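You operate a simulated robot arm through the tools that you are given. There is no shell and no other tool.

The job below is to be done with a simulated two-armed robot. You get a single attempt, and the scene is never put back.

## Task
Tighten the copper screw under the clear lid with the red screwdriver.
Fine: stand the screwdriver back in its hole, shut the lid again and leave the other screws alone.

It is judged by the outcome, as a careful person would: the job done as asked, and still so three seconds after it is handed in. It fails if anything else is knocked over, pushed out of place, dropped, spilled or broken. Lids that push on must go on centred and level and be pressed home; caps that screw on are set level and turned clockwise until they are tight.

## Robot
Two 7-joint arms with fingered hands on one trunk that stands fixed in place. Base frame: the origin is at the foot of the trunk, x ahead of it, y to its left, z up; the work surface is at about z = 0.81. Units: m, rad, N and s.
The left shoulder is at [0.023, 0.173, 1.473], the right one opposite. With the tool pointing down near the work surface each hand reaches from about 0.1 to 0.56 m from the base axis, measured 20 degrees to its own side. Payload 3.5 kg a hand.
The tool frame of a hand sits at the grasp point between the pads (the TCP): z along the fingers, y along the line on which they close. The tips reach 0.03 m beyond it. The gripper opens to 0.104 m. The gripper's body begins 0.035 m behind the TCP. The gripper is a hand of 3 fingers: y runs from the thumb to the fingers, the wrist lies at [-0.015, -0.104, -0.178] in the tool frame.
Orientation is that of the tool frame in the base frame, as a unit quaternion [x, y, z, w]. With the fingers straight down and the wrist toward the robot, the tool's x, y and z point along [0, 1, 0], [1, 0, 0] and [0, 0, -1] of the base frame.

## Interface
- The arms move only by the tool drive_tool. It takes "left_plan", "right_plan" or both (then of equal length, played together; a hand with none holds still); each is a list of rows, each a list of 2 entries, a list of its own where there are three numbers: the shift along the tool's x, y, z in units of 150 mm (1.0 is 150 mm), then the turn, a rotation vector about the tool's x, y, z in units of 120 degrees (1.0 is 120 degrees). In form: [[[x, y, z], [ax, ay, az]], ...]. A call has 1 to 20 rows; each row is the pose to reach, as a shift and turn from the pose commanded when the call began, along the tool's axes at that moment. A call with a number of a shift or a turn outside -1 to 1 is refused whole. A row lasts 0.2 s, in which the tool goes at most 0.05 m and 0.15 rad; a call with a longer step from one row to the next is refused whole. A pose out of reach is approached as far as the arm can. The call stops where the force on the tool passes 90 N (or 10 N more than at its start, if that is more) or the arm is blocked; 0.2 s more then pass. In this call time passes only in rows, and 0.2 s behind the last. The reply holds the time, the measured pose of the TCP, the force on the tool along the base axes, the opening and the grip force, in the units named above and with some noise, with the torque about the TCP (base axes, N m) and any sound that the robot's microphone picked up, and new pictures: "pictures" is both (left out), scene, wrist or none (wrist: the cameras of the hands that moved).
- Cameras (640 x 400 px; columns grow to the right, rows downward): "scene" is now at [0.0867, -0.0473, 1.6313]; the picture's right is [-0.54, -0.84, 0.00], its down [-0.63, 0.41, -0.66] and it looks along [0.55, -0.36, -0.75] (base axes); focal length 325 px, centre (320, 200). "left" rides on the left gripper at [-0.064, -0.094, -0.117] in its tool frame; the picture's right is [-0.72, -0.33, 0.61], its down [0.64, -0.65, 0.40] and it looks along [0.27, 0.68, 0.68] (tool axes); focal length 238 px, centre (320, 200). "right" rides on the right gripper at [0.064, -0.094, -0.117] in its tool frame; the picture's right is [-0.72, 0.33, -0.61], its down [-0.64, -0.65, 0.40] and it looks along [-0.27, 0.68, 0.68] (tool axes); focal length 238 px, centre (320, 200). There is no depth. A picture from a camera that has moved, and an enlarged one, comes with that camera's place and axes in the base frame and with its lens. The place of the scene camera against the robot may be out by one fixed shift of up to 0.012 m in any direction.
- slide_trunk(by): slides the trunk up (or, below 0, down) by that many m; the arms and the scene camera ride with it, the base frame stays. It gives what a move gives, with no picture.
- set_fingers(index, middle, thumb_bend, thumb_turn, hand): sets how far each is bent, from 0 (flat) to 1 (curled in); at 0.3 the hand is open as for a grip, at 0.7 the pads meet at the TCP. One left out holds its place. A second passes; each finger stops where it meets its share of the squeeze, and holds until it gets a number again. It is the only way to open and close the hand. It gives what a move gives, with no picture; readings hold the bend of each and the force on the fingers (four entries, about 0 where the hand has none), thumb and palm. thumb_turn goes from beside the hand (0) to across from the fingers (1), as for a grip.
- turn_head(pan, tilt): turns the head with the scene camera to pan (to the left, within 1.501 rad either way) and tilt (down, from -0.506 to 1.204), counted from straight ahead of the robot. It gives what a move gives, and a new picture of the scene camera.
- inspect(camera, box): a new picture of the part [left, top, right, bottom] of that camera's present view, enlarged. No time passes.
- close_job(): hands the job in; it is judged then, once.

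Nothing tells you positions but the pictures and the camera data. Unless the task says otherwise, let go and move clear before handing in.

The tools are called by a JSON object that holds its "name" and its "arguments". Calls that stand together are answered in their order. drive_tool: Moves the arms, as the interface text tells. Its arguments: {"type":"object","properties":{"left_plan":{"type":"array"},"right_plan":{"type":"array"},"pictures":{"type":"string","enum":["both","scene","wrist","none"]}},"required":[]} The other tools are called the same way: slide_trunk (by) slides the trunk up or down; set_fingers (index, middle, thumb_bend, thumb_turn, hand) moves the fingers one by one; turn_head (pan, tilt) turns the head that bears the scene camera; inspect (camera, box) takes an enlarged picture of a part of a camera's view; close_job () hands the job in.

At the start:

```text
t: 0.0
left_position: [0.5673, -0.0082, 1.257]
left_tcp_rot: [0.708, 0.707, 0.0, 0.0]
left_wrist_force: [-0.8, 0.1, -0.2]
left_moment: [0.0, 0.0, 0.0]
left_finger_gap: 0.1036
left_gripper_force: 0.0
left_shape: jaw
left_bend: [0.3, 0.3, 0.3, 0.98]
left_finger forces: [0.1, 0.0, 0.0, 0.0, 0.0, 0.0]
right_position: [0.2612, -0.3942, 1.1951]
right_tcp_rot: [0.707, 0.707, 0.0, -0.001]
right_wrist_force: [-0.8, -0.6, 0.9]
right_moment: [0.01, 0.02, 0.01]
right_finger_gap: 0.1034
right_gripper_force: 0.1
right_shape: jaw
right_bend: [0.3, 0.3, 0.3, 0.98]
right_finger forces: [0.0, 0.0, 0.0, 0.0, 0.0, 0.1]
trunk travel left (down, up): [-0.567, 0.187]
head pan, tilt: [-0.571, 0.852]
```

scene: 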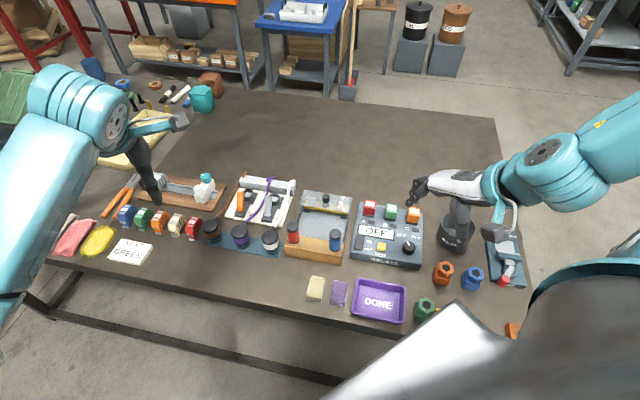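
right: 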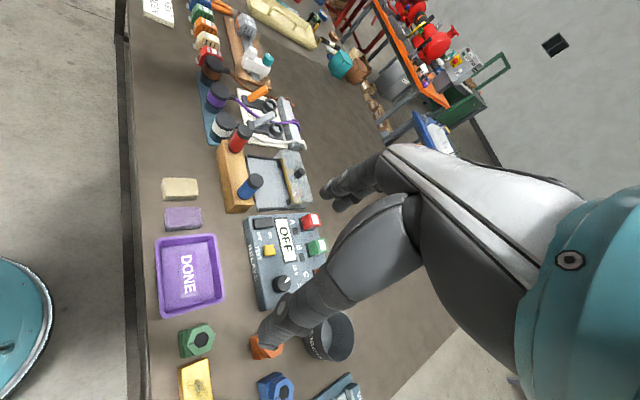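
left: 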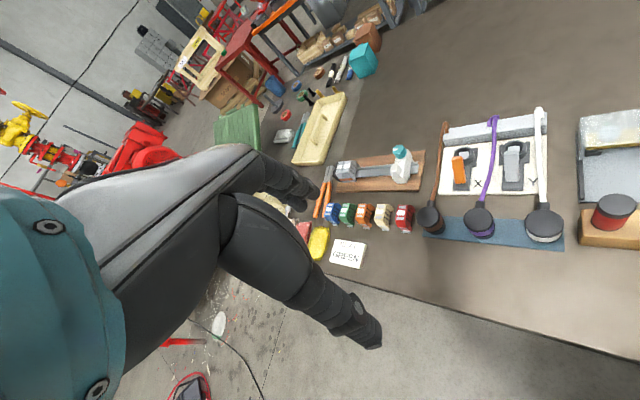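

I see a long bench with a station in the middle that has a red and a blue screwdriver in a wooden block and what looks like a clear-lidded box behind it. I'll zoom in on it before moving anything.

{"name": "inspect", "arguments": {"camera": "scene", "box": [270, 170, 370, 270]}}

{"name": "inspect", "arguments": {"camera": "right", "box": [200, 90, 340, 220]}}

{"name": "inspect", "arguments": {"camera": "left", "box": [540, 90, 640, 260]}}

```text
4.00 times, centred on (320, 220) of scene
camera zoom: at [0.0867, -0.0473, 1.6313], right [-0.54, -0.84, 0.0], down [-0.63, 0.41, -0.66], along [0.55, -0.36, -0.75], focal length 1300 px, centre (320, 120)
```

zoom: 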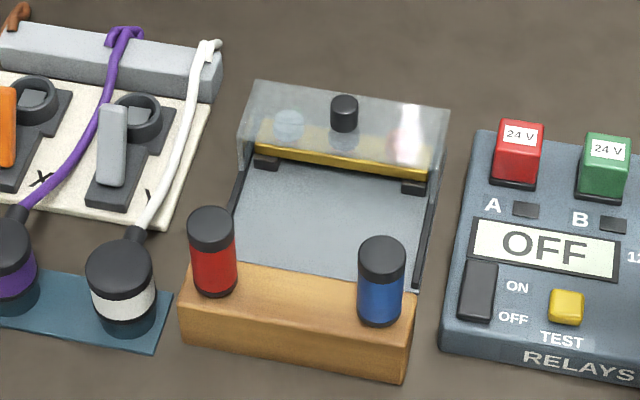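

```text
3.08 times, centred on (270, 155) of right
camera zoom: at [0.1661, -0.3313, 1.3114], right [0.33, -0.72, 0.61], down [-0.65, -0.64, -0.4], along [0.68, -0.27, -0.68], focal length 733 px, centre (474, 338)
```

zoom: 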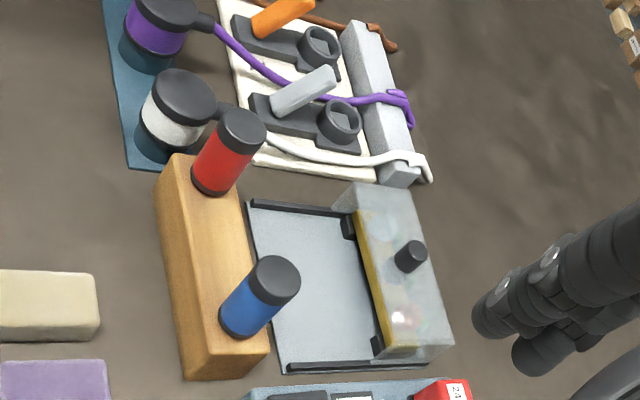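

```text
2.35 times, centred on (590, 175) of left
camera zoom: at [0.4734, -0.0721, 1.3732], right [-0.33, -0.72, -0.61], down [-0.65, 0.64, -0.4], along [0.68, 0.27, -0.68], focal length 561 px, centre (-315, 259)
```

zoom: 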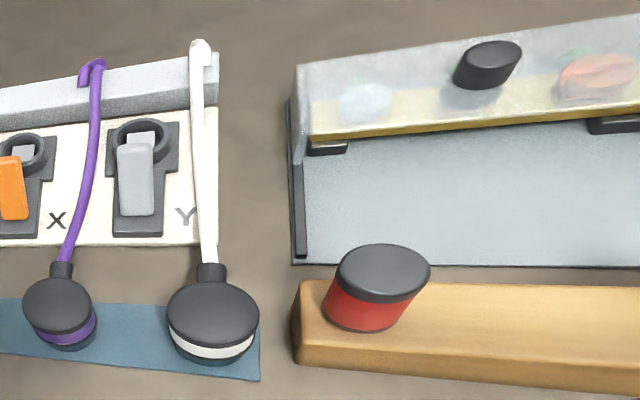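

The station is turned about 45° to the robot, near x 0.5–0.65, y −0.27 to −0.45. I'll point the head straight at it and look closer at the lid.

{"name": "turn_head", "arguments": {"pan": -0.58, "tilt": 0.9}}

{"name": "inspect", "arguments": {"camera": "scene", "box": [290, 160, 370, 210]}}

{"name": "inspect", "arguments": {"camera": "right", "box": [250, 140, 320, 200]}}

{"name": "inspect", "arguments": {"camera": "left", "box": [570, 100, 640, 145]}}

```text
t: 0.6
left_position: [0.5671, -0.0086, 1.2577]
left_tcp_rot: [0.707, 0.707, 0.0, -0.001]
left_wrist_force: [0.1, 0.2, -0.7]
left_moment: [0.0, 0.05, 0.02]
left_finger_gap: 0.1036
left_gripper_force: 0.1
left_shape: jaw
left_bend: [0.3, 0.3, 0.3, 0.98]
left_finger forces: [0.1, 0.0, 0.0, 0.0, 0.0, 0.1]
right_position: [0.2607, -0.3943, 1.1955]
right_tcp_rot: [0.707, 0.707, 0.0, 0.0]
right_wrist_force: [0.0, -0.4, 0.6]
right_moment: [0.03, 0.0, -0.01]
right_finger_gap: 0.1037
right_gripper_force: 0.1
right_shape: jaw
right_bend: [0.3, 0.3, 0.3, 0.98]
right_finger forces: [0.0, 0.0, 0.0, 0.1, 0.0, 0.0]
trunk travel left (down, up): [-0.567, 0.187]
head pan, tilt: [-0.579, 0.901]
camera scene: at [0.0841, -0.0464, 1.6275], right [-0.55, -0.84, 0.0], down [-0.66, 0.43, -0.62], along [0.52, -0.34, -0.78], focal length 325 px, centre (320, 200)
```

scene: 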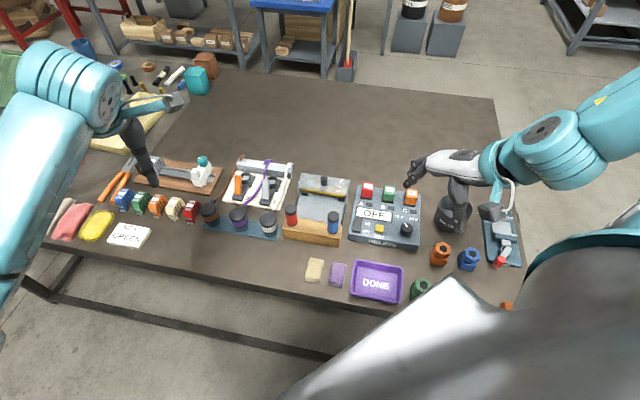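

```text
8.00 times, centred on (330, 185) of scene
camera zoom: at [0.0841, -0.0464, 1.6275], right [-0.55, -0.84, 0.0], down [-0.66, 0.43, -0.62], along [0.52, -0.34, -0.78], focal length 2601 px, centre (240, 320)
```

zoom: 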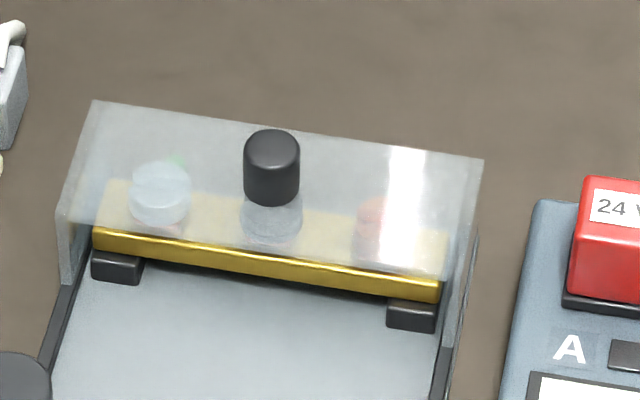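

```text
6.67 times, centred on (285, 170) of right
camera zoom: at [0.1661, -0.3313, 1.3114], right [0.33, -0.72, 0.61], down [-0.65, -0.64, -0.4], along [0.68, -0.27, -0.68], focal length 1589 px, centre (553, 400)
```

zoom: 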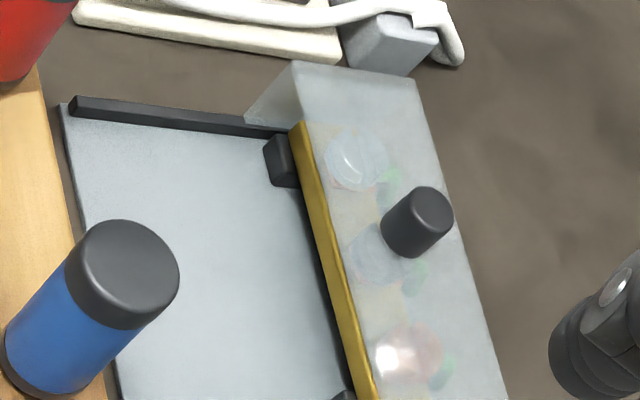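

```text
8.89 times, centred on (605, 122) of left
camera zoom: at [0.4734, -0.0721, 1.3733], right [-0.33, -0.72, -0.61], down [-0.65, 0.64, -0.4], along [0.68, 0.27, -0.68], focal length 2119 px, centre (-2213, 889)
```

zoom: 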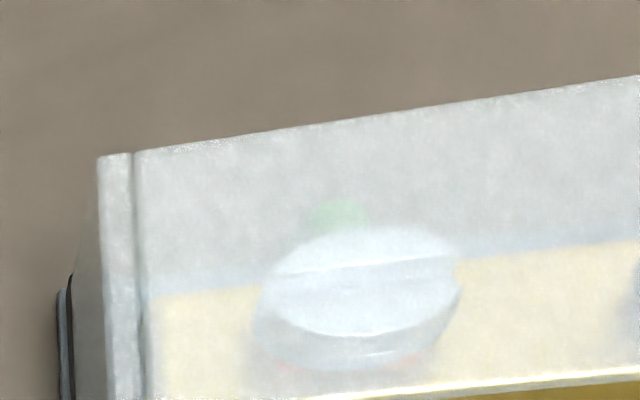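

The lid is a clear channel (top plate and two side walls) sitting on dark side rails over a brass bar with three screws. The copper screw is at the right end, towards the blue driver, and the rails run towards the front, so the lid appears to slide forward by its knob. I'll lower the trunk to extend reach, then look from the wrist.

{"name": "slide_trunk", "arguments": {"by": -0.15}}

{"name": "turn_head", "arguments": {"pan": -0.58, "tilt": 0.8}}

```text
t: 2.4
left_position: [0.5669, -0.0085, 1.1071]
left_tcp_rot: [0.706, 0.708, 0.0, 0.0]
left_wrist_force: [-1.5, -0.1, 0.5]
left_moment: [-0.02, 0.0, -0.02]
left_finger_gap: 0.1037
left_gripper_force: 0.0
left_shape: jaw
left_bend: [0.3, 0.3, 0.3, 0.98]
left_finger forces: [0.1, 0.0, 0.0, 0.0, 0.1, 0.1]
right_position: [0.2627, -0.3955, 1.0367]
right_tcp_rot: [0.706, 0.708, -0.01, -0.012]
right_wrist_force: [1.0, 0.8, 0.6]
right_moment: [-0.02, 0.0, 0.04]
right_finger_gap: 0.1035
right_gripper_force: 0.1
right_shape: jaw
right_bend: [0.3, 0.3, 0.3, 0.98]
right_finger forces: [0.1, 0.1, 0.0, 0.0, 0.1, 0.1]
trunk travel left (down, up): [-0.417, 0.337]
head pan, tilt: [-0.579, 0.901]
```

```text
t: 3.0
left_position: [0.5672, -0.0097, 1.1063]
left_tcp_rot: [0.707, 0.707, 0.0, -0.001]
left_wrist_force: [0.6, -0.4, -0.4]
left_moment: [0.04, 0.01, 0.01]
left_finger_gap: 0.1035
left_gripper_force: 0.0
left_shape: jaw
left_bend: [0.3, 0.3, 0.3, 0.98]
left_finger forces: [0.0, 0.1, 0.0, 0.1, 0.1, 0.0]
right_position: [0.2632, -0.396, 1.0364]
right_tcp_rot: [0.706, 0.708, -0.009, -0.012]
right_wrist_force: [0.5, 0.5, 1.3]
right_moment: [-0.02, -0.02, 0.0]
right_finger_gap: 0.1034
right_gripper_force: 0.1
right_shape: jaw
right_bend: [0.3, 0.3, 0.3, 0.98]
right_finger forces: [0.0, 0.0, 0.1, 0.0, 0.0, 0.1]
trunk travel left (down, up): [-0.417, 0.337]
head pan, tilt: [-0.579, 0.799]
camera scene: at [0.1089, -0.0492, 1.4847], right [-0.55, -0.84, 0.0], down [-0.6, 0.39, -0.7], along [0.58, -0.38, -0.72], focal length 325 px, centre (320, 200)
```

scene: 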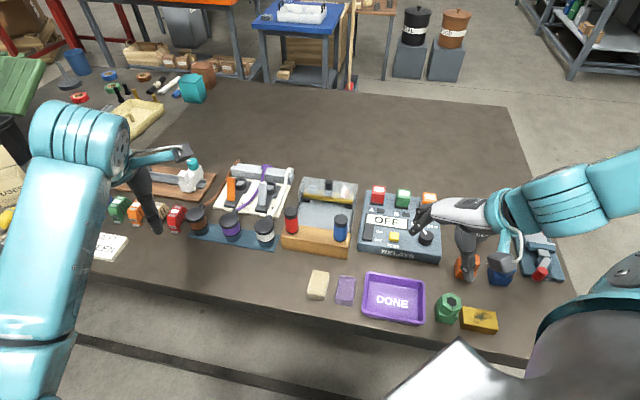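

The right arm's pose drifted slightly while the trunk lowered, perhaps from the elbow touching something. I'll lift the right hand and bring it over towards the station for a closer wrist view.

{"name": "drive_tool", "arguments": {"right_plan": [[[0, 0, -0.25], [0, 0, 0]], [[0, 0.1, -0.5], [0, 0, 0]], [[0.1, 0.3, -0.7], [0, 0, 0]], [[0.2, 0.5, -0.76], [0, 0, 0]], [[0.3, 0.7, -0.76], [0, 0, 0]], [[0.4, 0.85, -0.76], [0, 0, 0]]]}}

```text
t: 4.5
left_position: [0.5681, -0.0087, 1.1072]
left_tcp_rot: [0.707, 0.707, 0.0, -0.001]
left_wrist_force: [-1.1, 0.0, 0.4]
left_moment: [-0.01, 0.04, 0.02]
left_finger_gap: 0.1037
left_gripper_force: 0.1
left_shape: jaw
left_bend: [0.3, 0.3, 0.3, 0.98]
left_finger forces: [0.1, 0.0, 0.0, 0.0, 0.1, 0.0]
right_position: [0.3934, -0.3371, 1.1436]
right_tcp_rot: [0.706, 0.708, -0.011, -0.013]
right_wrist_force: [-0.1, 0.1, -0.1]
right_moment: [-0.03, 0.02, 0.01]
right_finger_gap: 0.1037
right_gripper_force: 0.1
right_shape: jaw
right_bend: [0.3, 0.3, 0.3, 0.98]
right_finger forces: [0.1, 0.1, 0.1, 0.1, 0.0, 0.0]
right hand out of reach, approached as far as the arm can: row 1, 2
trunk travel left (down, up): [-0.417, 0.337]
head pan, tilt: [-0.579, 0.799]
camera scene: at [0.1093, -0.0492, 1.4846], right [-0.55, -0.84, 0.0], down [-0.6, 0.39, -0.7], along [0.58, -0.38, -0.72], focal length 325 px, centre (320, 200)
camera right: at [0.3044, -0.2731, 1.2628], right [0.35, -0.72, 0.6], down [-0.67, -0.64, -0.38], along [0.66, -0.27, -0.7], focal length 238 px, centre (320, 200)
```

scene: 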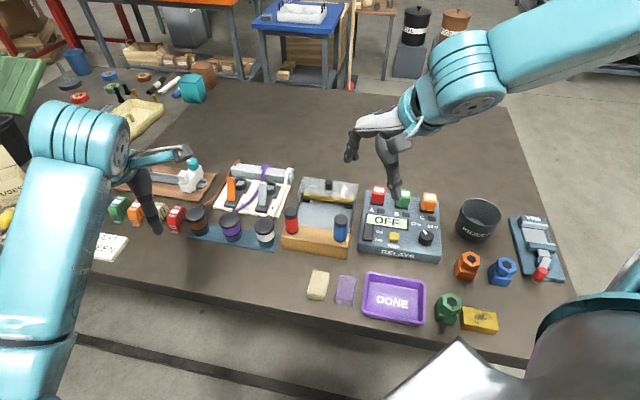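
right: 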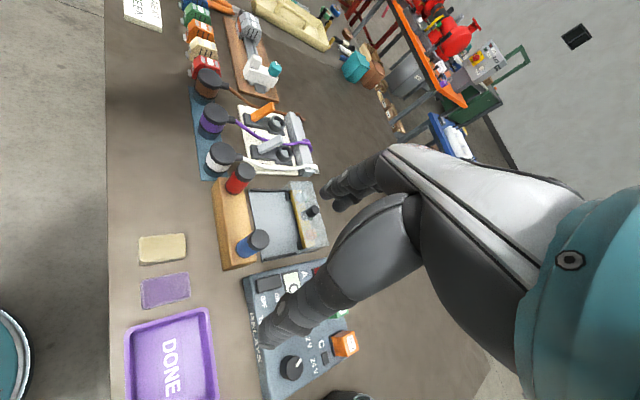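

The earlier drift was a joint limit near the body, not contact; now the right hand is over the relay panel with a clear view. I'll zoom in from both cameras to triangulate the drivers, lid and knob.

{"name": "inspect", "arguments": {"camera": "right", "box": [190, 130, 340, 280]}}

{"name": "inspect", "arguments": {"camera": "scene", "box": [240, 160, 380, 260]}}

{"name": "inspect", "arguments": {"camera": "left", "box": [340, 0, 640, 300]}}

```text
2.67 times, centred on (265, 205) of right
camera zoom: at [0.3044, -0.2731, 1.2628], right [0.35, -0.72, 0.6], down [-0.67, -0.64, -0.38], along [0.66, -0.27, -0.7], focal length 636 px, centre (467, 187)
```

zoom: 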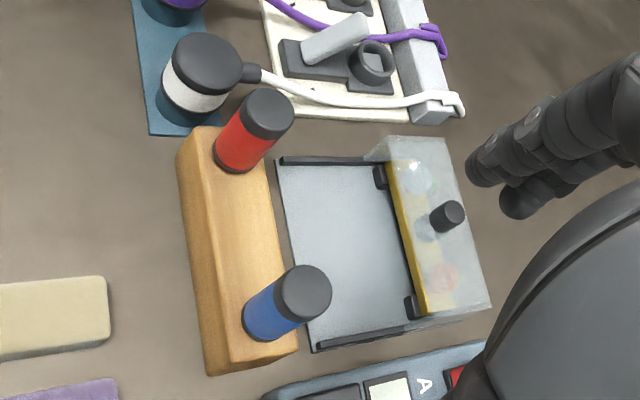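

```text
4.00 times, centred on (310, 210) of scene
camera zoom: at [0.1093, -0.0492, 1.4846], right [-0.55, -0.84, 0.0], down [-0.6, 0.39, -0.7], along [0.58, -0.38, -0.72], focal length 1300 px, centre (360, 160)
```

zoom: 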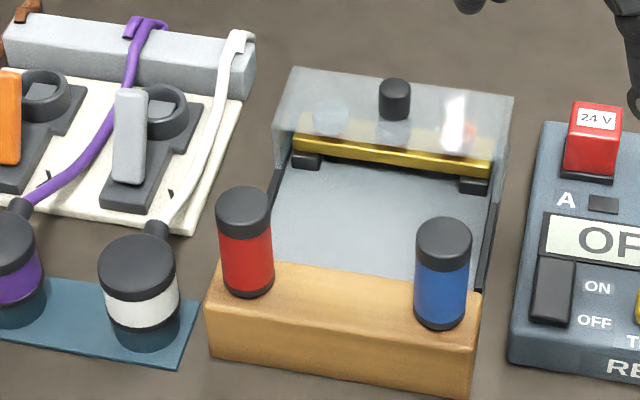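

```text
1.33 times, centred on (490, 150) of left
camera zoom: at [0.4738, -0.0721, 1.2229], right [-0.33, -0.72, -0.61], down [-0.65, 0.64, -0.4], along [0.68, 0.27, -0.68], focal length 318 px, centre (93, 267)
```

zoom: 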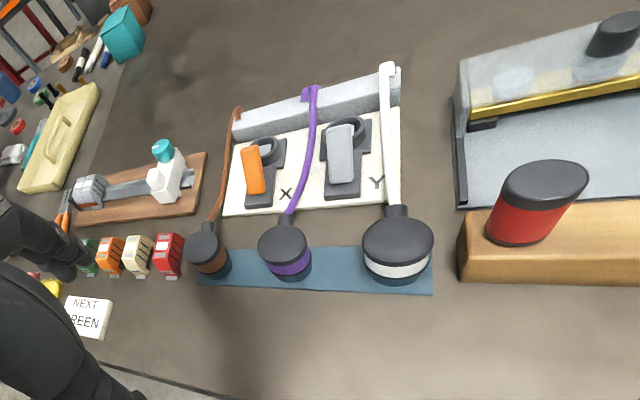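

From triangulation: red cap top ≈ (0.548, −0.26, 0.94), blue ≈ (0.469, −0.34, 0.94), lid knob ≈ (0.62, −0.415, ~0.89), and the station axes are at 45°. I'll level the hand and move it in front of the station, then yaw it to line up with the rails.

{"name": "drive_tool", "arguments": {"right_plan": [[[0.06, 0.18, 0.02], [-0.016, 0, 0]], [[0.12, 0.36, 0.04], [-0.016, 0, 0]], [[0.18, 0.54, 0.06], [-0.016, 0, 0]], [[0.247, 0.713, 0.08], [-0.016, 0, 0]]], "pictures": "none"}}

{"name": "drive_tool", "arguments": {"right_plan": [[[0, 0, 0], [0, 0, 0.065]], [[0, 0, 0], [0, 0, 0.13]], [[0, 0, 0], [0, 0, 0.195]], [[0, 0, 0], [0, 0, 0.26]], [[0, 0, 0], [0, 0, 0.32]], [[0, 0, 0], [0, 0, 0.375]]]}}

```text
t: 5.5
left_position: [0.5681, -0.0082, 1.1067]
left_tcp_rot: [0.707, 0.707, 0.0, -0.002]
left_wrist_force: [0.0, 0.9, -0.1]
left_moment: [0.0, 0.01, -0.04]
left_finger_gap: 0.1035
left_gripper_force: 0.1
left_shape: jaw
left_bend: [0.3, 0.3, 0.3, 0.98]
left_finger forces: [0.0, 0.0, 0.1, 0.0, 0.0, 0.0]
right_position: [0.5008, -0.2988, 1.1298]
right_tcp_rot: [0.706, 0.708, 0.002, -0.001]
right_wrist_force: [-0.2, 0.2, -0.7]
right_moment: [-0.05, 0.03, 0.02]
right_finger_gap: 0.104
right_gripper_force: 0.0
right_shape: jaw
right_bend: [0.3, 0.3, 0.3, 0.98]
right_finger forces: [0.1, 0.0, 0.0, 0.1, 0.1, 0.0]
trunk travel left (down, up): [-0.417, 0.337]
head pan, tilt: [-0.579, 0.799]
```

```text
t: 6.8
left_position: [0.5674, -0.0084, 1.1071]
left_tcp_rot: [0.707, 0.707, 0.0, -0.001]
left_wrist_force: [-1.2, 0.3, -0.1]
left_moment: [-0.01, -0.03, 0.0]
left_finger_gap: 0.1037
left_gripper_force: 0.1
left_shape: jaw
left_bend: [0.3, 0.3, 0.3, 0.98]
left_finger forces: [0.0, 0.0, 0.1, 0.1, 0.0, 0.0]
right_position: [0.5007, -0.2981, 1.1309]
right_tcp_rot: [0.924, 0.382, 0.001, -0.002]
right_wrist_force: [0.6, -0.4, -0.4]
right_moment: [-0.01, -0.01, 0.02]
right_finger_gap: 0.1039
right_gripper_force: 0.2
right_shape: jaw
right_bend: [0.3, 0.3, 0.3, 0.98]
right_finger forces: [0.1, 0.0, 0.1, 0.0, 0.0, 0.0]
trunk travel left (down, up): [-0.417, 0.337]
head pan, tilt: [-0.579, 0.799]
camera scene: at [0.109, -0.049, 1.4847], right [-0.55, -0.84, 0.0], down [-0.6, 0.39, -0.7], along [0.58, -0.38, -0.72], focal length 325 px, centre (320, 200)
camera right: at [0.4801, -0.1875, 1.2476], right [-0.28, -0.74, 0.61], down [-0.91, 0.01, -0.41], along [0.29, -0.67, -0.68], focal length 238 px, centre (320, 200)
```

scene: 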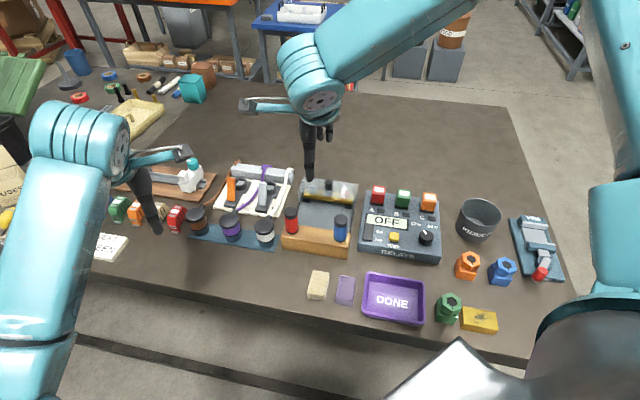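
right: 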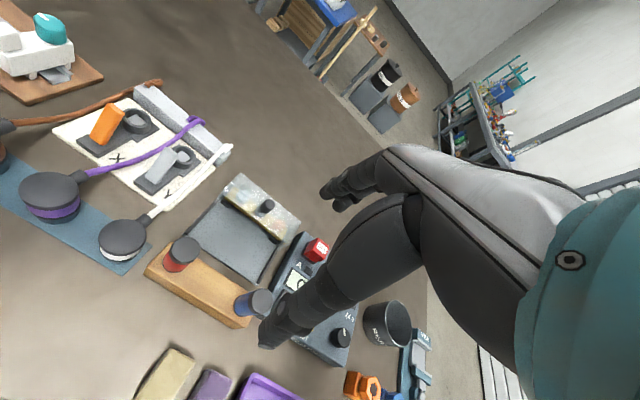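

The hand is now aligned with the rails and sits above the station front. I'll zoom in through the right camera.

{"name": "inspect", "arguments": {"camera": "right", "box": [140, 160, 320, 340]}}

{"name": "inspect", "arguments": {"camera": "scene", "box": [260, 165, 370, 265]}}

{"name": "inspect", "arguments": {"camera": "right", "box": [205, 165, 305, 245]}}

```text
2.22 times, centred on (230, 250) of right
camera zoom: at [0.4801, -0.1875, 1.2476], right [-0.28, -0.74, 0.61], down [-0.91, 0.01, -0.41], along [0.29, -0.67, -0.68], focal length 530 px, centre (520, 89)
```

zoom: 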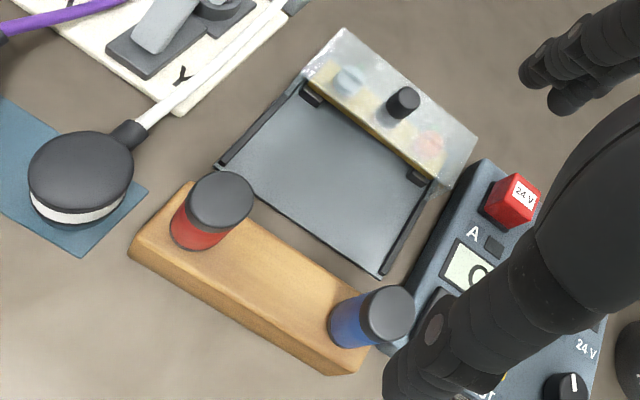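

```text
4.00 times, centred on (315, 215) of scene
camera zoom: at [0.109, -0.049, 1.4847], right [-0.55, -0.84, 0.0], down [-0.6, 0.39, -0.7], along [0.58, -0.38, -0.72], focal length 1300 px, centre (340, 140)
```

zoom: 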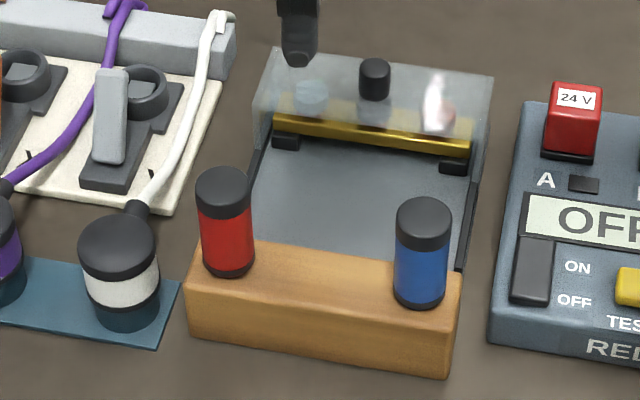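

```text
5.00 times, centred on (255, 205) of right
camera zoom: at [0.4801, -0.1875, 1.2476], right [-0.28, -0.74, 0.61], down [-0.91, 0.01, -0.41], along [0.29, -0.67, -0.68], focal length 1192 px, centre (645, 175)
```

zoom: 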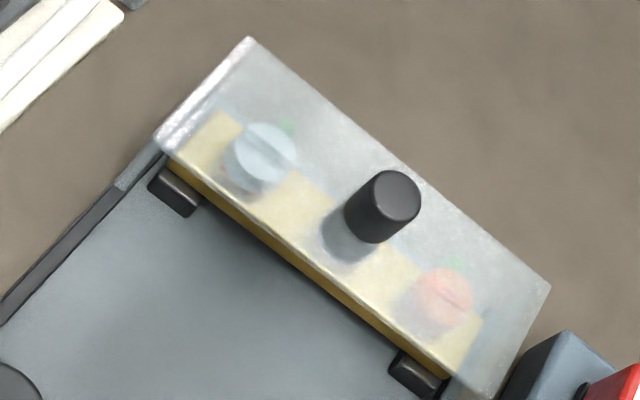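

Knob top triangulates to about (0.630, −0.419, 0.880), with the lid top near 0.86. I'll check the copper screw and its marks more closely before sliding the lid.

{"name": "inspect", "arguments": {"camera": "right", "box": [275, 210, 311, 235]}}

{"name": "inspect", "arguments": {"camera": "right", "box": [234, 180, 270, 205]}}

{"name": "inspect", "arguments": {"camera": "scene", "box": [320, 175, 368, 205]}}

```text
16.00 times, centred on (293, 222) of right
camera zoom: at [0.4801, -0.1875, 1.2476], right [-0.28, -0.74, 0.61], down [-0.91, 0.01, -0.41], along [0.29, -0.67, -0.68], focal length 3814 px, centre (752, -160)
```

zoom: 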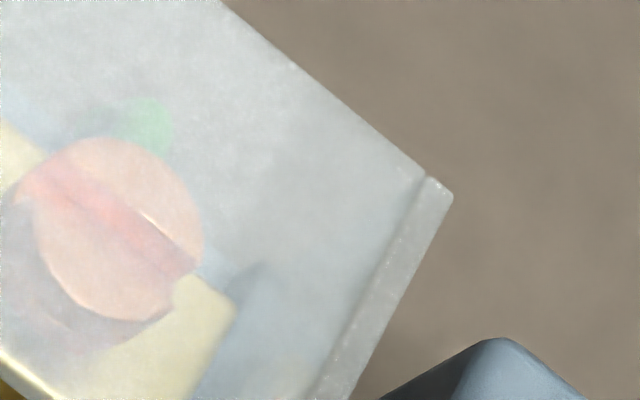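

```text
16.00 times, centred on (252, 192) of right
camera zoom: at [0.4801, -0.1875, 1.2476], right [-0.28, -0.74, 0.61], down [-0.91, 0.01, -0.41], along [0.29, -0.67, -0.68], focal length 3814 px, centre (1408, 320)
```

zoom: 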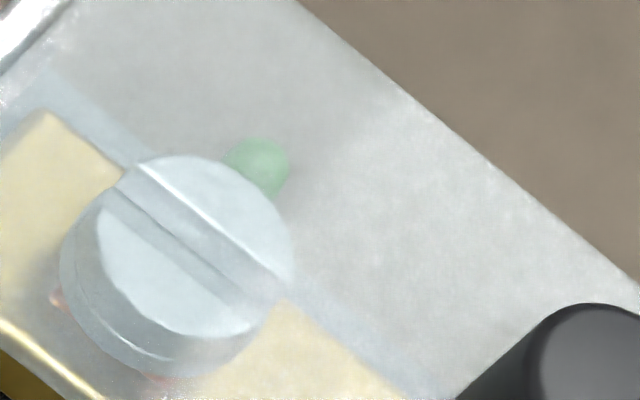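

```text
13.33 times, centred on (344, 190) of scene
camera zoom: at [0.109, -0.049, 1.4847], right [-0.55, -0.84, 0.0], down [-0.6, 0.39, -0.7], along [0.58, -0.38, -0.72], focal length 4335 px, centre (0, 333)
```

zoom: 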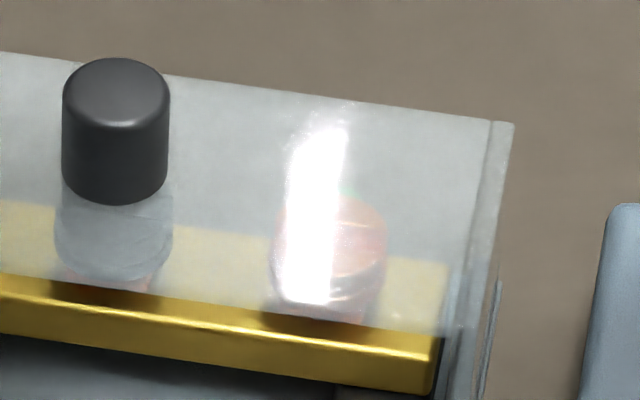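

The copper screw sits about 46 mm to the right of the knob with its slot roughly along the bar. I'll move the hand above the knob, staying high, and check alignment.

{"name": "drive_tool", "arguments": {"right_plan": [[[0.006, 0.2, 0.05], [0, 0, 0]], [[0.012, 0.4, 0.15], [0, 0, 0]], [[0.018, 0.6, 0.25], [0, 0, 0]], [[0.025, 0.8, 0.35], [0, 0, 0]], [[0.03, 0.95, 0.45], [0, 0, 0]]], "pictures": "none"}}

{"name": "drive_tool", "arguments": {"right_plan": [[[0.005, 0.1, 0.15], [0, 0, 0]], [[0.009, 0.2, 0.3], [0, 0, 0]], [[0.009, 0.228, 0.42], [0, 0, 0]]]}}

```text
t: 8.1
left_position: [0.5666, -0.0082, 1.1076]
left_tcp_rot: [0.707, 0.707, -0.001, 0.0]
left_wrist_force: [0.0, -0.4, 0.0]
left_moment: [0.01, 0.0, -0.02]
left_finger_gap: 0.1036
left_gripper_force: 0.1
left_shape: jaw
left_bend: [0.3, 0.3, 0.3, 0.98]
left_finger forces: [0.0, 0.0, 0.0, 0.0, 0.0, 0.1]
right_position: [0.6081, -0.397, 1.0664]
right_tcp_rot: [0.923, 0.384, 0.001, 0.0]
right_wrist_force: [0.8, 0.7, 0.3]
right_moment: [-0.01, 0.01, 0.02]
right_finger_gap: 0.1034
right_gripper_force: 0.0
right_shape: jaw
right_bend: [0.3, 0.3, 0.3, 0.98]
right_finger forces: [0.0, 0.1, 0.0, 0.0, 0.0, 0.1]
trunk travel left (down, up): [-0.417, 0.337]
head pan, tilt: [-0.579, 0.799]
```

```text
t: 8.8
left_position: [0.5675, -0.0093, 1.1069]
left_tcp_rot: [0.707, 0.707, 0.0, 0.001]
left_wrist_force: [-0.1, 0.7, -0.1]
left_moment: [0.03, 0.01, 0.02]
left_finger_gap: 0.1037
left_gripper_force: 0.1
left_shape: jaw
left_bend: [0.3, 0.3, 0.3, 0.98]
left_finger forces: [0.1, 0.1, 0.0, 0.1, 0.1, 0.1]
right_position: [0.59, -0.4232, 1.0334]
right_tcp_rot: [0.923, 0.384, 0.001, -0.002]
right_wrist_force: [-0.8, 0.6, -0.2]
right_moment: [0.02, 0.01, 0.0]
right_finger_gap: 0.1035
right_gripper_force: 0.0
right_shape: jaw
right_bend: [0.3, 0.3, 0.3, 0.98]
right_finger forces: [0.1, 0.0, 0.0, 0.0, 0.0, 0.0]
right hand out of reach, approached as far as the arm can: row 1, 2, 3
trunk travel left (down, up): [-0.417, 0.337]
head pan, tilt: [-0.579, 0.799]
camera scene: at [0.1089, -0.0494, 1.4847], right [-0.55, -0.84, 0.0], down [-0.6, 0.39, -0.7], along [0.58, -0.38, -0.72], focal length 325 px, centre (320, 200)
camera right: at [0.5684, -0.3125, 1.1487], right [-0.28, -0.74, 0.61], down [-0.91, 0.01, -0.41], along [0.3, -0.67, -0.68], focal length 238 px, centre (320, 200)
```

scene: 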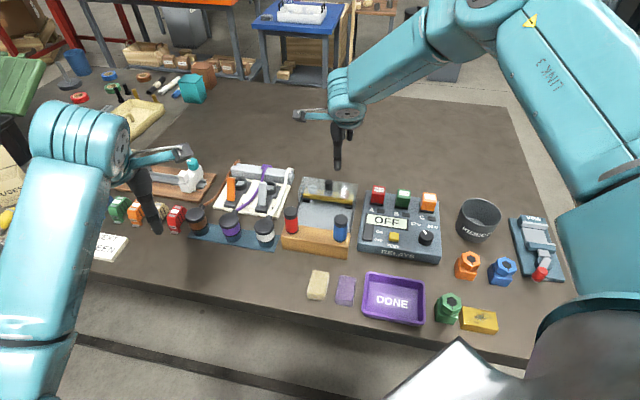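
right: 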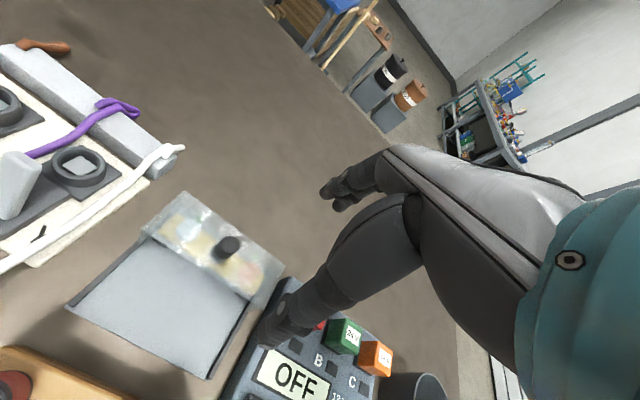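

The arm hit a joint limit with the hand yawed this way, so I'll rotate the hand back counter‑clockwise to test a more natural yaw over the knob.

{"name": "drive_tool", "arguments": {"right_plan": [[[0, 0, 0], [0, 0, -0.065]], [[0, 0, 0], [0, 0, -0.13]], [[0, 0, 0], [0, 0, -0.195]], [[0.05, 0.05, 0], [0, 0, -0.26]], [[0.1, 0.1, 0], [0, 0, -0.32]], [[0.2, 0.17, 0], [0, 0, -0.375]]], "pictures": "none"}}

```text
t: 10.2
left_position: [0.5674, -0.0095, 1.1072]
left_tcp_rot: [0.706, 0.708, 0.0, 0.0]
left_wrist_force: [0.5, 0.9, 0.4]
left_moment: [0.01, 0.0, -0.01]
left_finger_gap: 0.1036
left_gripper_force: 0.0
left_shape: jaw
left_bend: [0.3, 0.3, 0.3, 0.98]
left_finger forces: [0.0, 0.1, 0.0, 0.0, 0.1, 0.1]
right_position: [0.6141, -0.4228, 1.0398]
right_tcp_rot: [0.715, 0.699, 0.0, -0.001]
right_wrist_force: [0.3, 0.0, 0.7]
right_moment: [-0.01, 0.0, -0.02]
right_finger_gap: 0.1037
right_gripper_force: 0.1
right_shape: jaw
right_bend: [0.3, 0.3, 0.3, 0.98]
right_finger forces: [0.0, 0.0, 0.0, 0.0, 0.0, 0.0]
right hand out of reach, approached as far as the arm can: row 5, 6
trunk travel left (down, up): [-0.417, 0.337]
head pan, tilt: [-0.579, 0.799]
```

Still at a limit near x ≈ 0.61. I'll look at how the arm is posed to understand what is limiting it.

{"name": "turn_head", "arguments": {"pan": -0.75, "tilt": 0.5}}

```text
t: 11.1
left_position: [0.5661, -0.0097, 1.1064]
left_tcp_rot: [0.707, 0.708, 0.0, -0.001]
left_wrist_force: [-0.5, 0.8, 0.2]
left_moment: [0.0, 0.0, 0.0]
left_finger_gap: 0.1037
left_gripper_force: 0.1
left_shape: jaw
left_bend: [0.3, 0.3, 0.3, 0.98]
left_finger forces: [0.0, 0.0, 0.0, 0.0, 0.1, 0.0]
right_position: [0.6146, -0.4216, 1.0388]
right_tcp_rot: [0.715, 0.699, 0.0, -0.002]
right_wrist_force: [0.3, 0.1, -0.1]
right_moment: [-0.01, 0.0, 0.01]
right_finger_gap: 0.1039
right_gripper_force: 0.1
right_shape: jaw
right_bend: [0.3, 0.3, 0.3, 0.98]
right_finger forces: [0.0, 0.0, 0.0, 0.1, 0.1, 0.0]
trunk travel left (down, up): [-0.417, 0.337]
head pan, tilt: [-0.75, 0.499]
camera scene: at [0.1079, -0.0671, 1.5106], right [-0.68, -0.73, 0.0], down [-0.35, 0.33, -0.88], along [0.64, -0.6, -0.48], focal length 325 px, centre (320, 200)
```

scene: 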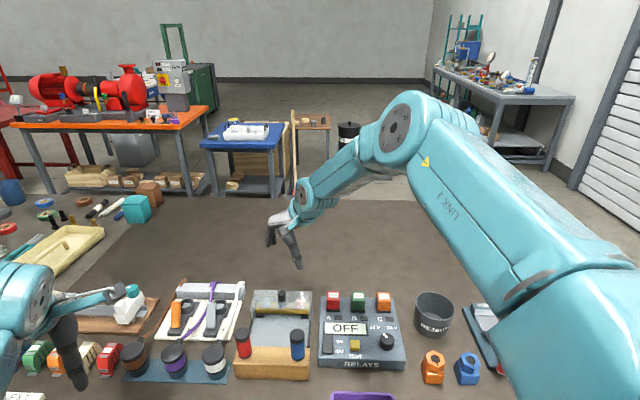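

The elbow is high with the hand bent down at the wrist, so going lower should ease the limit. I'll descend to a height still above the knob and then nudge forward.

{"name": "drive_tool", "arguments": {"right_plan": [[[0, 0, 0.2], [0, 0, 0]], [[0, 0, 0.4], [0, 0, 0]], [[0, 0, 0.55], [0, 0, 0]], [[0.01, 0.05, 0.58], [0, 0, 0]], [[0.02, 0.1, 0.58], [0, 0, 0]]]}}

```text
t: 12.2
left_position: [0.5673, -0.0101, 1.1071]
left_tcp_rot: [0.707, 0.707, 0.0, -0.001]
left_wrist_force: [-0.3, -0.1, 0.2]
left_moment: [0.03, -0.01, 0.01]
left_finger_gap: 0.1039
left_gripper_force: 0.0
left_shape: jaw
left_bend: [0.3, 0.3, 0.3, 0.98]
left_finger forces: [0.0, 0.0, 0.0, 0.0, 0.0, 0.0]
right_position: [0.5804, -0.4175, 1.0035]
right_tcp_rot: [0.707, 0.708, 0.003, 0.0]
right_wrist_force: [0.4, -0.1, -0.1]
right_moment: [0.02, 0.0, 0.02]
right_finger_gap: 0.1036
right_gripper_force: 0.1
right_shape: jaw
right_bend: [0.3, 0.3, 0.3, 0.98]
right_finger forces: [0.0, 0.0, 0.0, 0.0, 0.0, 0.1]
right hand out of reach, approached as far as the arm can: row 1, 2, 3, 4, 5
trunk travel left (down, up): [-0.417, 0.337]
head pan, tilt: [-0.75, 0.499]
camera scene: at [0.1077, -0.0673, 1.5107], right [-0.68, -0.73, 0.0], down [-0.35, 0.33, -0.88], along [0.64, -0.6, -0.48], focal length 325 px, centre (320, 200)
camera right: at [0.4861, -0.3551, 1.1197], right [0.33, -0.72, 0.61], down [-0.65, -0.64, -0.41], along [0.69, -0.27, -0.68], focal length 238 px, centre (320, 200)
```

scene: 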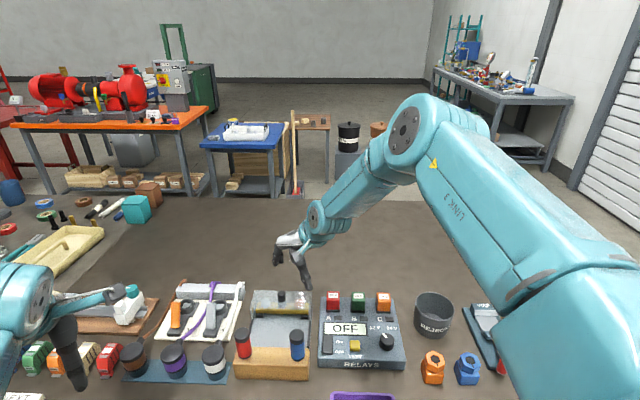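
right: 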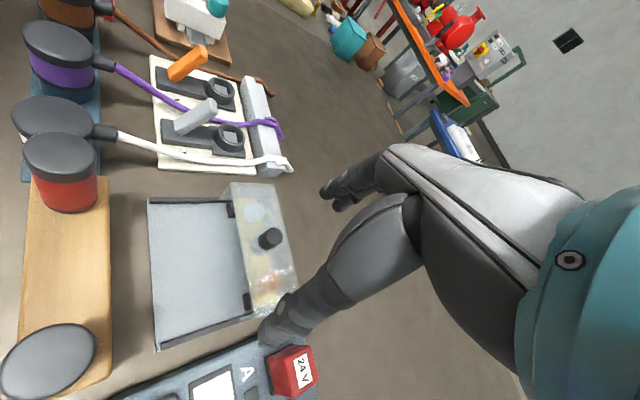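

Going lower shortened the reach, so I'll test whether tilting the fingers forward (less wrist bend) gains reach toward the knob.

{"name": "drive_tool", "arguments": {"right_plan": [[[0, 0, 0], [-0.05, 0, 0]], [[0, 0, 0], [-0.1, 0, 0]], [[0, 0, 0], [-0.15, 0, 0]], [[0, 0, 0], [-0.19, 0, 0]], [[0, 0.1, 0.05], [-0.19, 0, 0]], [[0, 0.2, 0.1], [-0.19, 0, 0]], [[0, 0.3, 0.2], [-0.19, 0, 0]]]}}

```text
t: 13.8
left_position: [0.567, -0.0099, 1.1062]
left_tcp_rot: [0.707, 0.707, 0.0, 0.0]
left_wrist_force: [0.0, -0.5, 0.6]
left_moment: [-0.01, 0.05, 0.0]
left_finger_gap: 0.1037
left_gripper_force: 0.0
left_shape: jaw
left_bend: [0.3, 0.3, 0.3, 0.98]
left_finger forces: [0.1, 0.1, 0.0, 0.1, 0.0, 0.0]
right_position: [0.5889, -0.4192, 1.0193]
right_tcp_rot: [0.692, 0.694, 0.142, 0.138]
right_wrist_force: [1.1, 0.3, -0.3]
right_moment: [-0.02, 0.01, -0.05]
right_finger_gap: 0.1037
right_gripper_force: 0.0
right_shape: jaw
right_bend: [0.3, 0.3, 0.3, 0.98]
right_finger forces: [0.1, 0.0, 0.0, 0.0, 0.0, 0.1]
right hand out of reach, approached as far as the arm can: row 4, 5, 6, 7
trunk travel left (down, up): [-0.417, 0.337]
head pan, tilt: [-0.75, 0.499]
camera scene: at [0.1077, -0.0672, 1.5107], right [-0.68, -0.73, 0.0], down [-0.35, 0.33, -0.88], along [0.64, -0.6, -0.48], focal length 325 px, centre (320, 200)
camera right: at [0.4589, -0.3554, 1.0891], right [0.06, -0.72, 0.69], down [-0.44, -0.64, -0.63], along [0.89, -0.27, -0.36], focal length 238 px, centre (320, 200)
```

scene: 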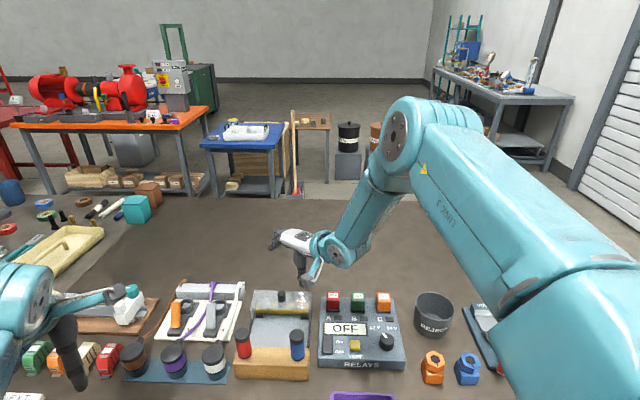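
right: 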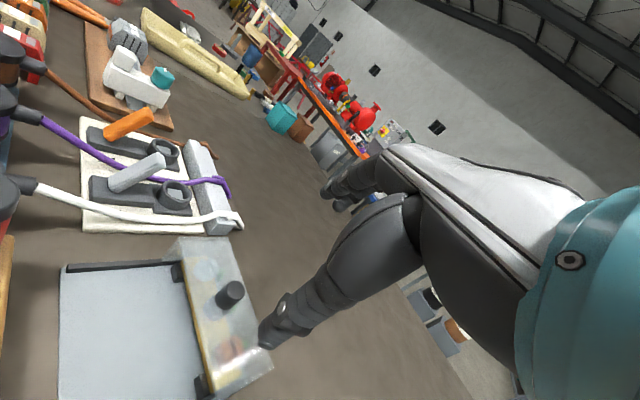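

Comparing the three limits, the elbow stays put while the forearm just swings, so a lower shoulder should give more reach. I'll lift both hands, un-tilt the right one, and then lower the trunk further.

{"name": "drive_tool", "arguments": {"right_plan": [[[0.02, 0.02, -0.17], [0.04, 0, 0]], [[0.04, 0.04, -0.34], [0.08, 0, 0]], [[0.06, 0.06, -0.5], [0.12, 0, 0]], [[0.08, 0.09, -0.66], [0.16, 0, 0]], [[0.1, 0.12, -0.82], [0.19, 0, 0]], [[0.13, 0.15, -0.97], [0.19, 0, 0]]], "left_plan": [[[0, 0, -0.15], [0, 0, 0]], [[0, 0, -0.3], [0, 0, 0]], [[0, 0, -0.45], [0, 0, 0]], [[0, 0, -0.6], [0, 0, 0]], [[0, 0, -0.7], [0, 0, 0]], [[0, 0, -0.8], [0, 0, 0]]], "pictures": "none"}}

```text
t: 15.2
left_position: [0.5655, -0.0083, 1.2289]
left_tcp_rot: [0.706, 0.708, -0.001, 0.001]
left_wrist_force: [-0.1, -0.5, -0.4]
left_moment: [0.01, -0.01, -0.01]
left_finger_gap: 0.1036
left_gripper_force: 0.0
left_shape: jaw
left_bend: [0.3, 0.3, 0.3, 0.98]
left_finger forces: [0.0, 0.0, 0.1, 0.0, 0.1, 0.0]
right_position: [0.5544, -0.3991, 1.1629]
right_tcp_rot: [0.707, 0.708, 0.002, 0.0]
right_wrist_force: [0.1, 0.1, 0.4]
right_moment: [-0.01, 0.01, 0.02]
right_finger_gap: 0.1039
right_gripper_force: 0.1
right_shape: jaw
right_bend: [0.3, 0.3, 0.3, 0.98]
right_finger forces: [0.1, 0.1, 0.0, 0.0, 0.0, 0.0]
trunk travel left (down, up): [-0.417, 0.337]
head pan, tilt: [-0.75, 0.499]
```

Both hands are raised and level. Lowering the trunk now by 0.12 m.

{"name": "slide_trunk", "arguments": {"by": -0.12}}

{"name": "drive_tool", "arguments": {"right_plan": [[[0, 0.1, 0], [0, 0, 0]], [[0, 0.2, 0.1], [0, 0, 0]], [[0, 0.3, 0.2], [0, 0, 0]], [[-0.06, 0.45, 0.3], [0, 0, 0]]]}}

```text
t: 16.8
left_position: [0.5674, -0.0087, 1.1075]
left_tcp_rot: [0.707, 0.708, 0.0, 0.0]
left_wrist_force: [-0.6, 0.9, -0.6]
left_moment: [0.02, -0.01, -0.02]
left_finger_gap: 0.1036
left_gripper_force: 0.1
left_shape: jaw
left_bend: [0.3, 0.3, 0.3, 0.98]
left_finger forces: [0.1, 0.0, 0.0, 0.0, 0.0, 0.0]
right_position: [0.5532, -0.4001, 1.0425]
right_tcp_rot: [0.706, 0.708, 0.002, 0.001]
right_wrist_force: [-1.3, -0.3, -0.2]
right_moment: [0.0, 0.01, 0.01]
right_finger_gap: 0.1039
right_gripper_force: 0.1
right_shape: jaw
right_bend: [0.3, 0.3, 0.3, 0.98]
right_finger forces: [0.0, 0.0, 0.0, 0.0, 0.0, 0.1]
trunk travel left (down, up): [-0.297, 0.457]
head pan, tilt: [-0.75, 0.499]
```

```text
t: 17.8
left_position: [0.5679, -0.0091, 1.1047]
left_tcp_rot: [0.707, 0.707, -0.001, -0.001]
left_wrist_force: [-0.3, 0.0, 0.2]
left_moment: [-0.02, 0.03, -0.01]
left_finger_gap: 0.1036
left_gripper_force: 0.0
left_shape: jaw
left_bend: [0.3, 0.3, 0.3, 0.98]
left_finger forces: [0.0, 0.0, 0.1, 0.0, 0.0, 0.1]
right_position: [0.6194, -0.4092, 0.9936]
right_tcp_rot: [0.707, 0.707, 0.002, 0.0]
right_wrist_force: [-0.1, 1.4, 0.1]
right_moment: [-0.01, -0.01, 0.0]
right_finger_gap: 0.1037
right_gripper_force: 0.1
right_shape: jaw
right_bend: [0.3, 0.3, 0.3, 0.98]
right_finger forces: [0.1, 0.0, 0.1, 0.1, 0.1, 0.0]
trunk travel left (down, up): [-0.297, 0.457]
head pan, tilt: [-0.75, 0.499]
camera scene: at [0.144, -0.0675, 1.3891], right [-0.68, -0.73, 0.0], down [-0.35, 0.33, -0.88], along [0.64, -0.6, -0.48], focal length 325 px, centre (320, 200)
camera right: at [0.5256, -0.3461, 1.1101], right [0.33, -0.72, 0.61], down [-0.65, -0.64, -0.41], along [0.68, -0.26, -0.68], focal length 238 px, centre (320, 200)
```

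scene: 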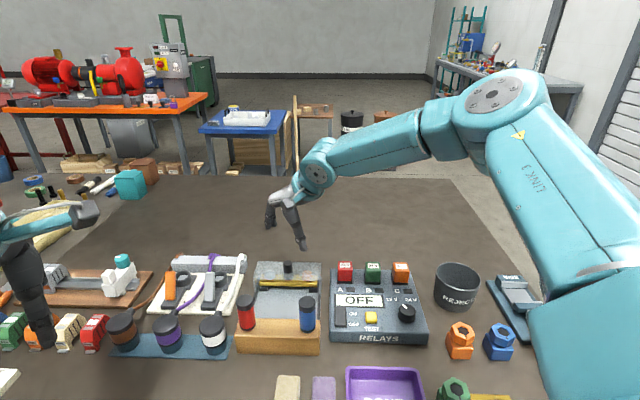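
right: 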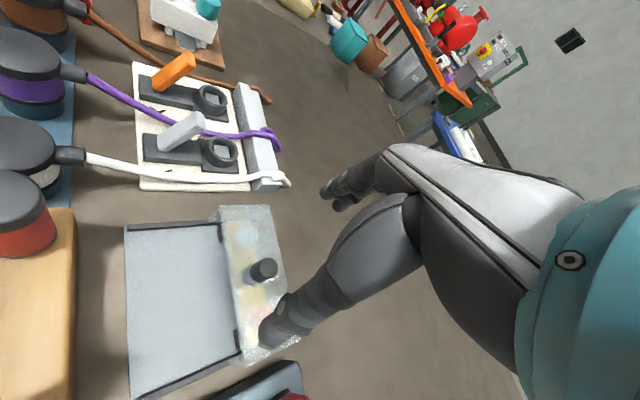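

Reach is fine now. I'll yaw the hand to line up with the rails again, centred above the knob.

{"name": "drive_tool", "arguments": {"right_plan": [[[-0.01, 0.01, 0], [0, 0, 0.065]], [[-0.02, 0.02, 0], [0, 0, 0.13]], [[-0.03, 0.03, 0], [0, 0, 0.195]], [[-0.04, 0.04, 0], [0, 0, 0.26]], [[-0.05, 0.06, 0], [0, 0, 0.32]], [[-0.067, 0.073, 0], [0, 0, 0.375]]]}}

```text
t: 19.1
left_position: [0.5678, -0.0085, 1.1061]
left_tcp_rot: [0.707, 0.707, 0.0, 0.001]
left_wrist_force: [0.0, 0.1, -0.4]
left_moment: [0.02, 0.02, 0.06]
left_finger_gap: 0.1038
left_gripper_force: 0.2
left_shape: jaw
left_bend: [0.3, 0.3, 0.3, 0.98]
left_finger forces: [0.0, 0.0, 0.1, 0.0, 0.1, 0.1]
right_position: [0.6306, -0.4175, 0.9955]
right_tcp_rot: [0.924, 0.383, 0.001, -0.002]
right_wrist_force: [-0.5, 0.1, 0.2]
right_moment: [0.0, -0.01, 0.0]
right_finger_gap: 0.104
right_gripper_force: 0.0
right_shape: jaw
right_bend: [0.3, 0.3, 0.3, 0.98]
right_finger forces: [0.0, 0.0, 0.0, 0.0, 0.1, 0.1]
trunk travel left (down, up): [-0.297, 0.457]
head pan, tilt: [-0.75, 0.499]
camera scene: at [0.1435, -0.0671, 1.3893], right [-0.68, -0.73, 0.0], down [-0.35, 0.33, -0.88], along [0.64, -0.6, -0.48], focal length 325 px, centre (320, 200)
camera right: at [0.6104, -0.3067, 1.1119], right [-0.28, -0.74, 0.61], down [-0.91, 0.01, -0.41], along [0.29, -0.67, -0.68], focal length 238 px, centre (320, 200)
```

scene: 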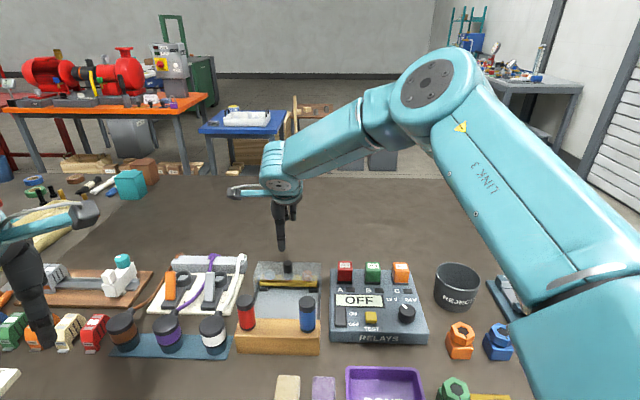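
right: 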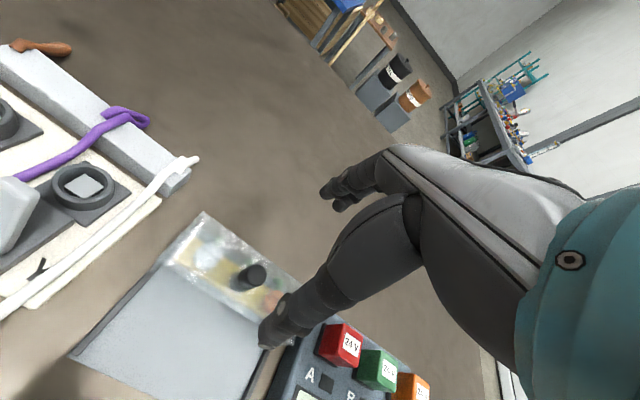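

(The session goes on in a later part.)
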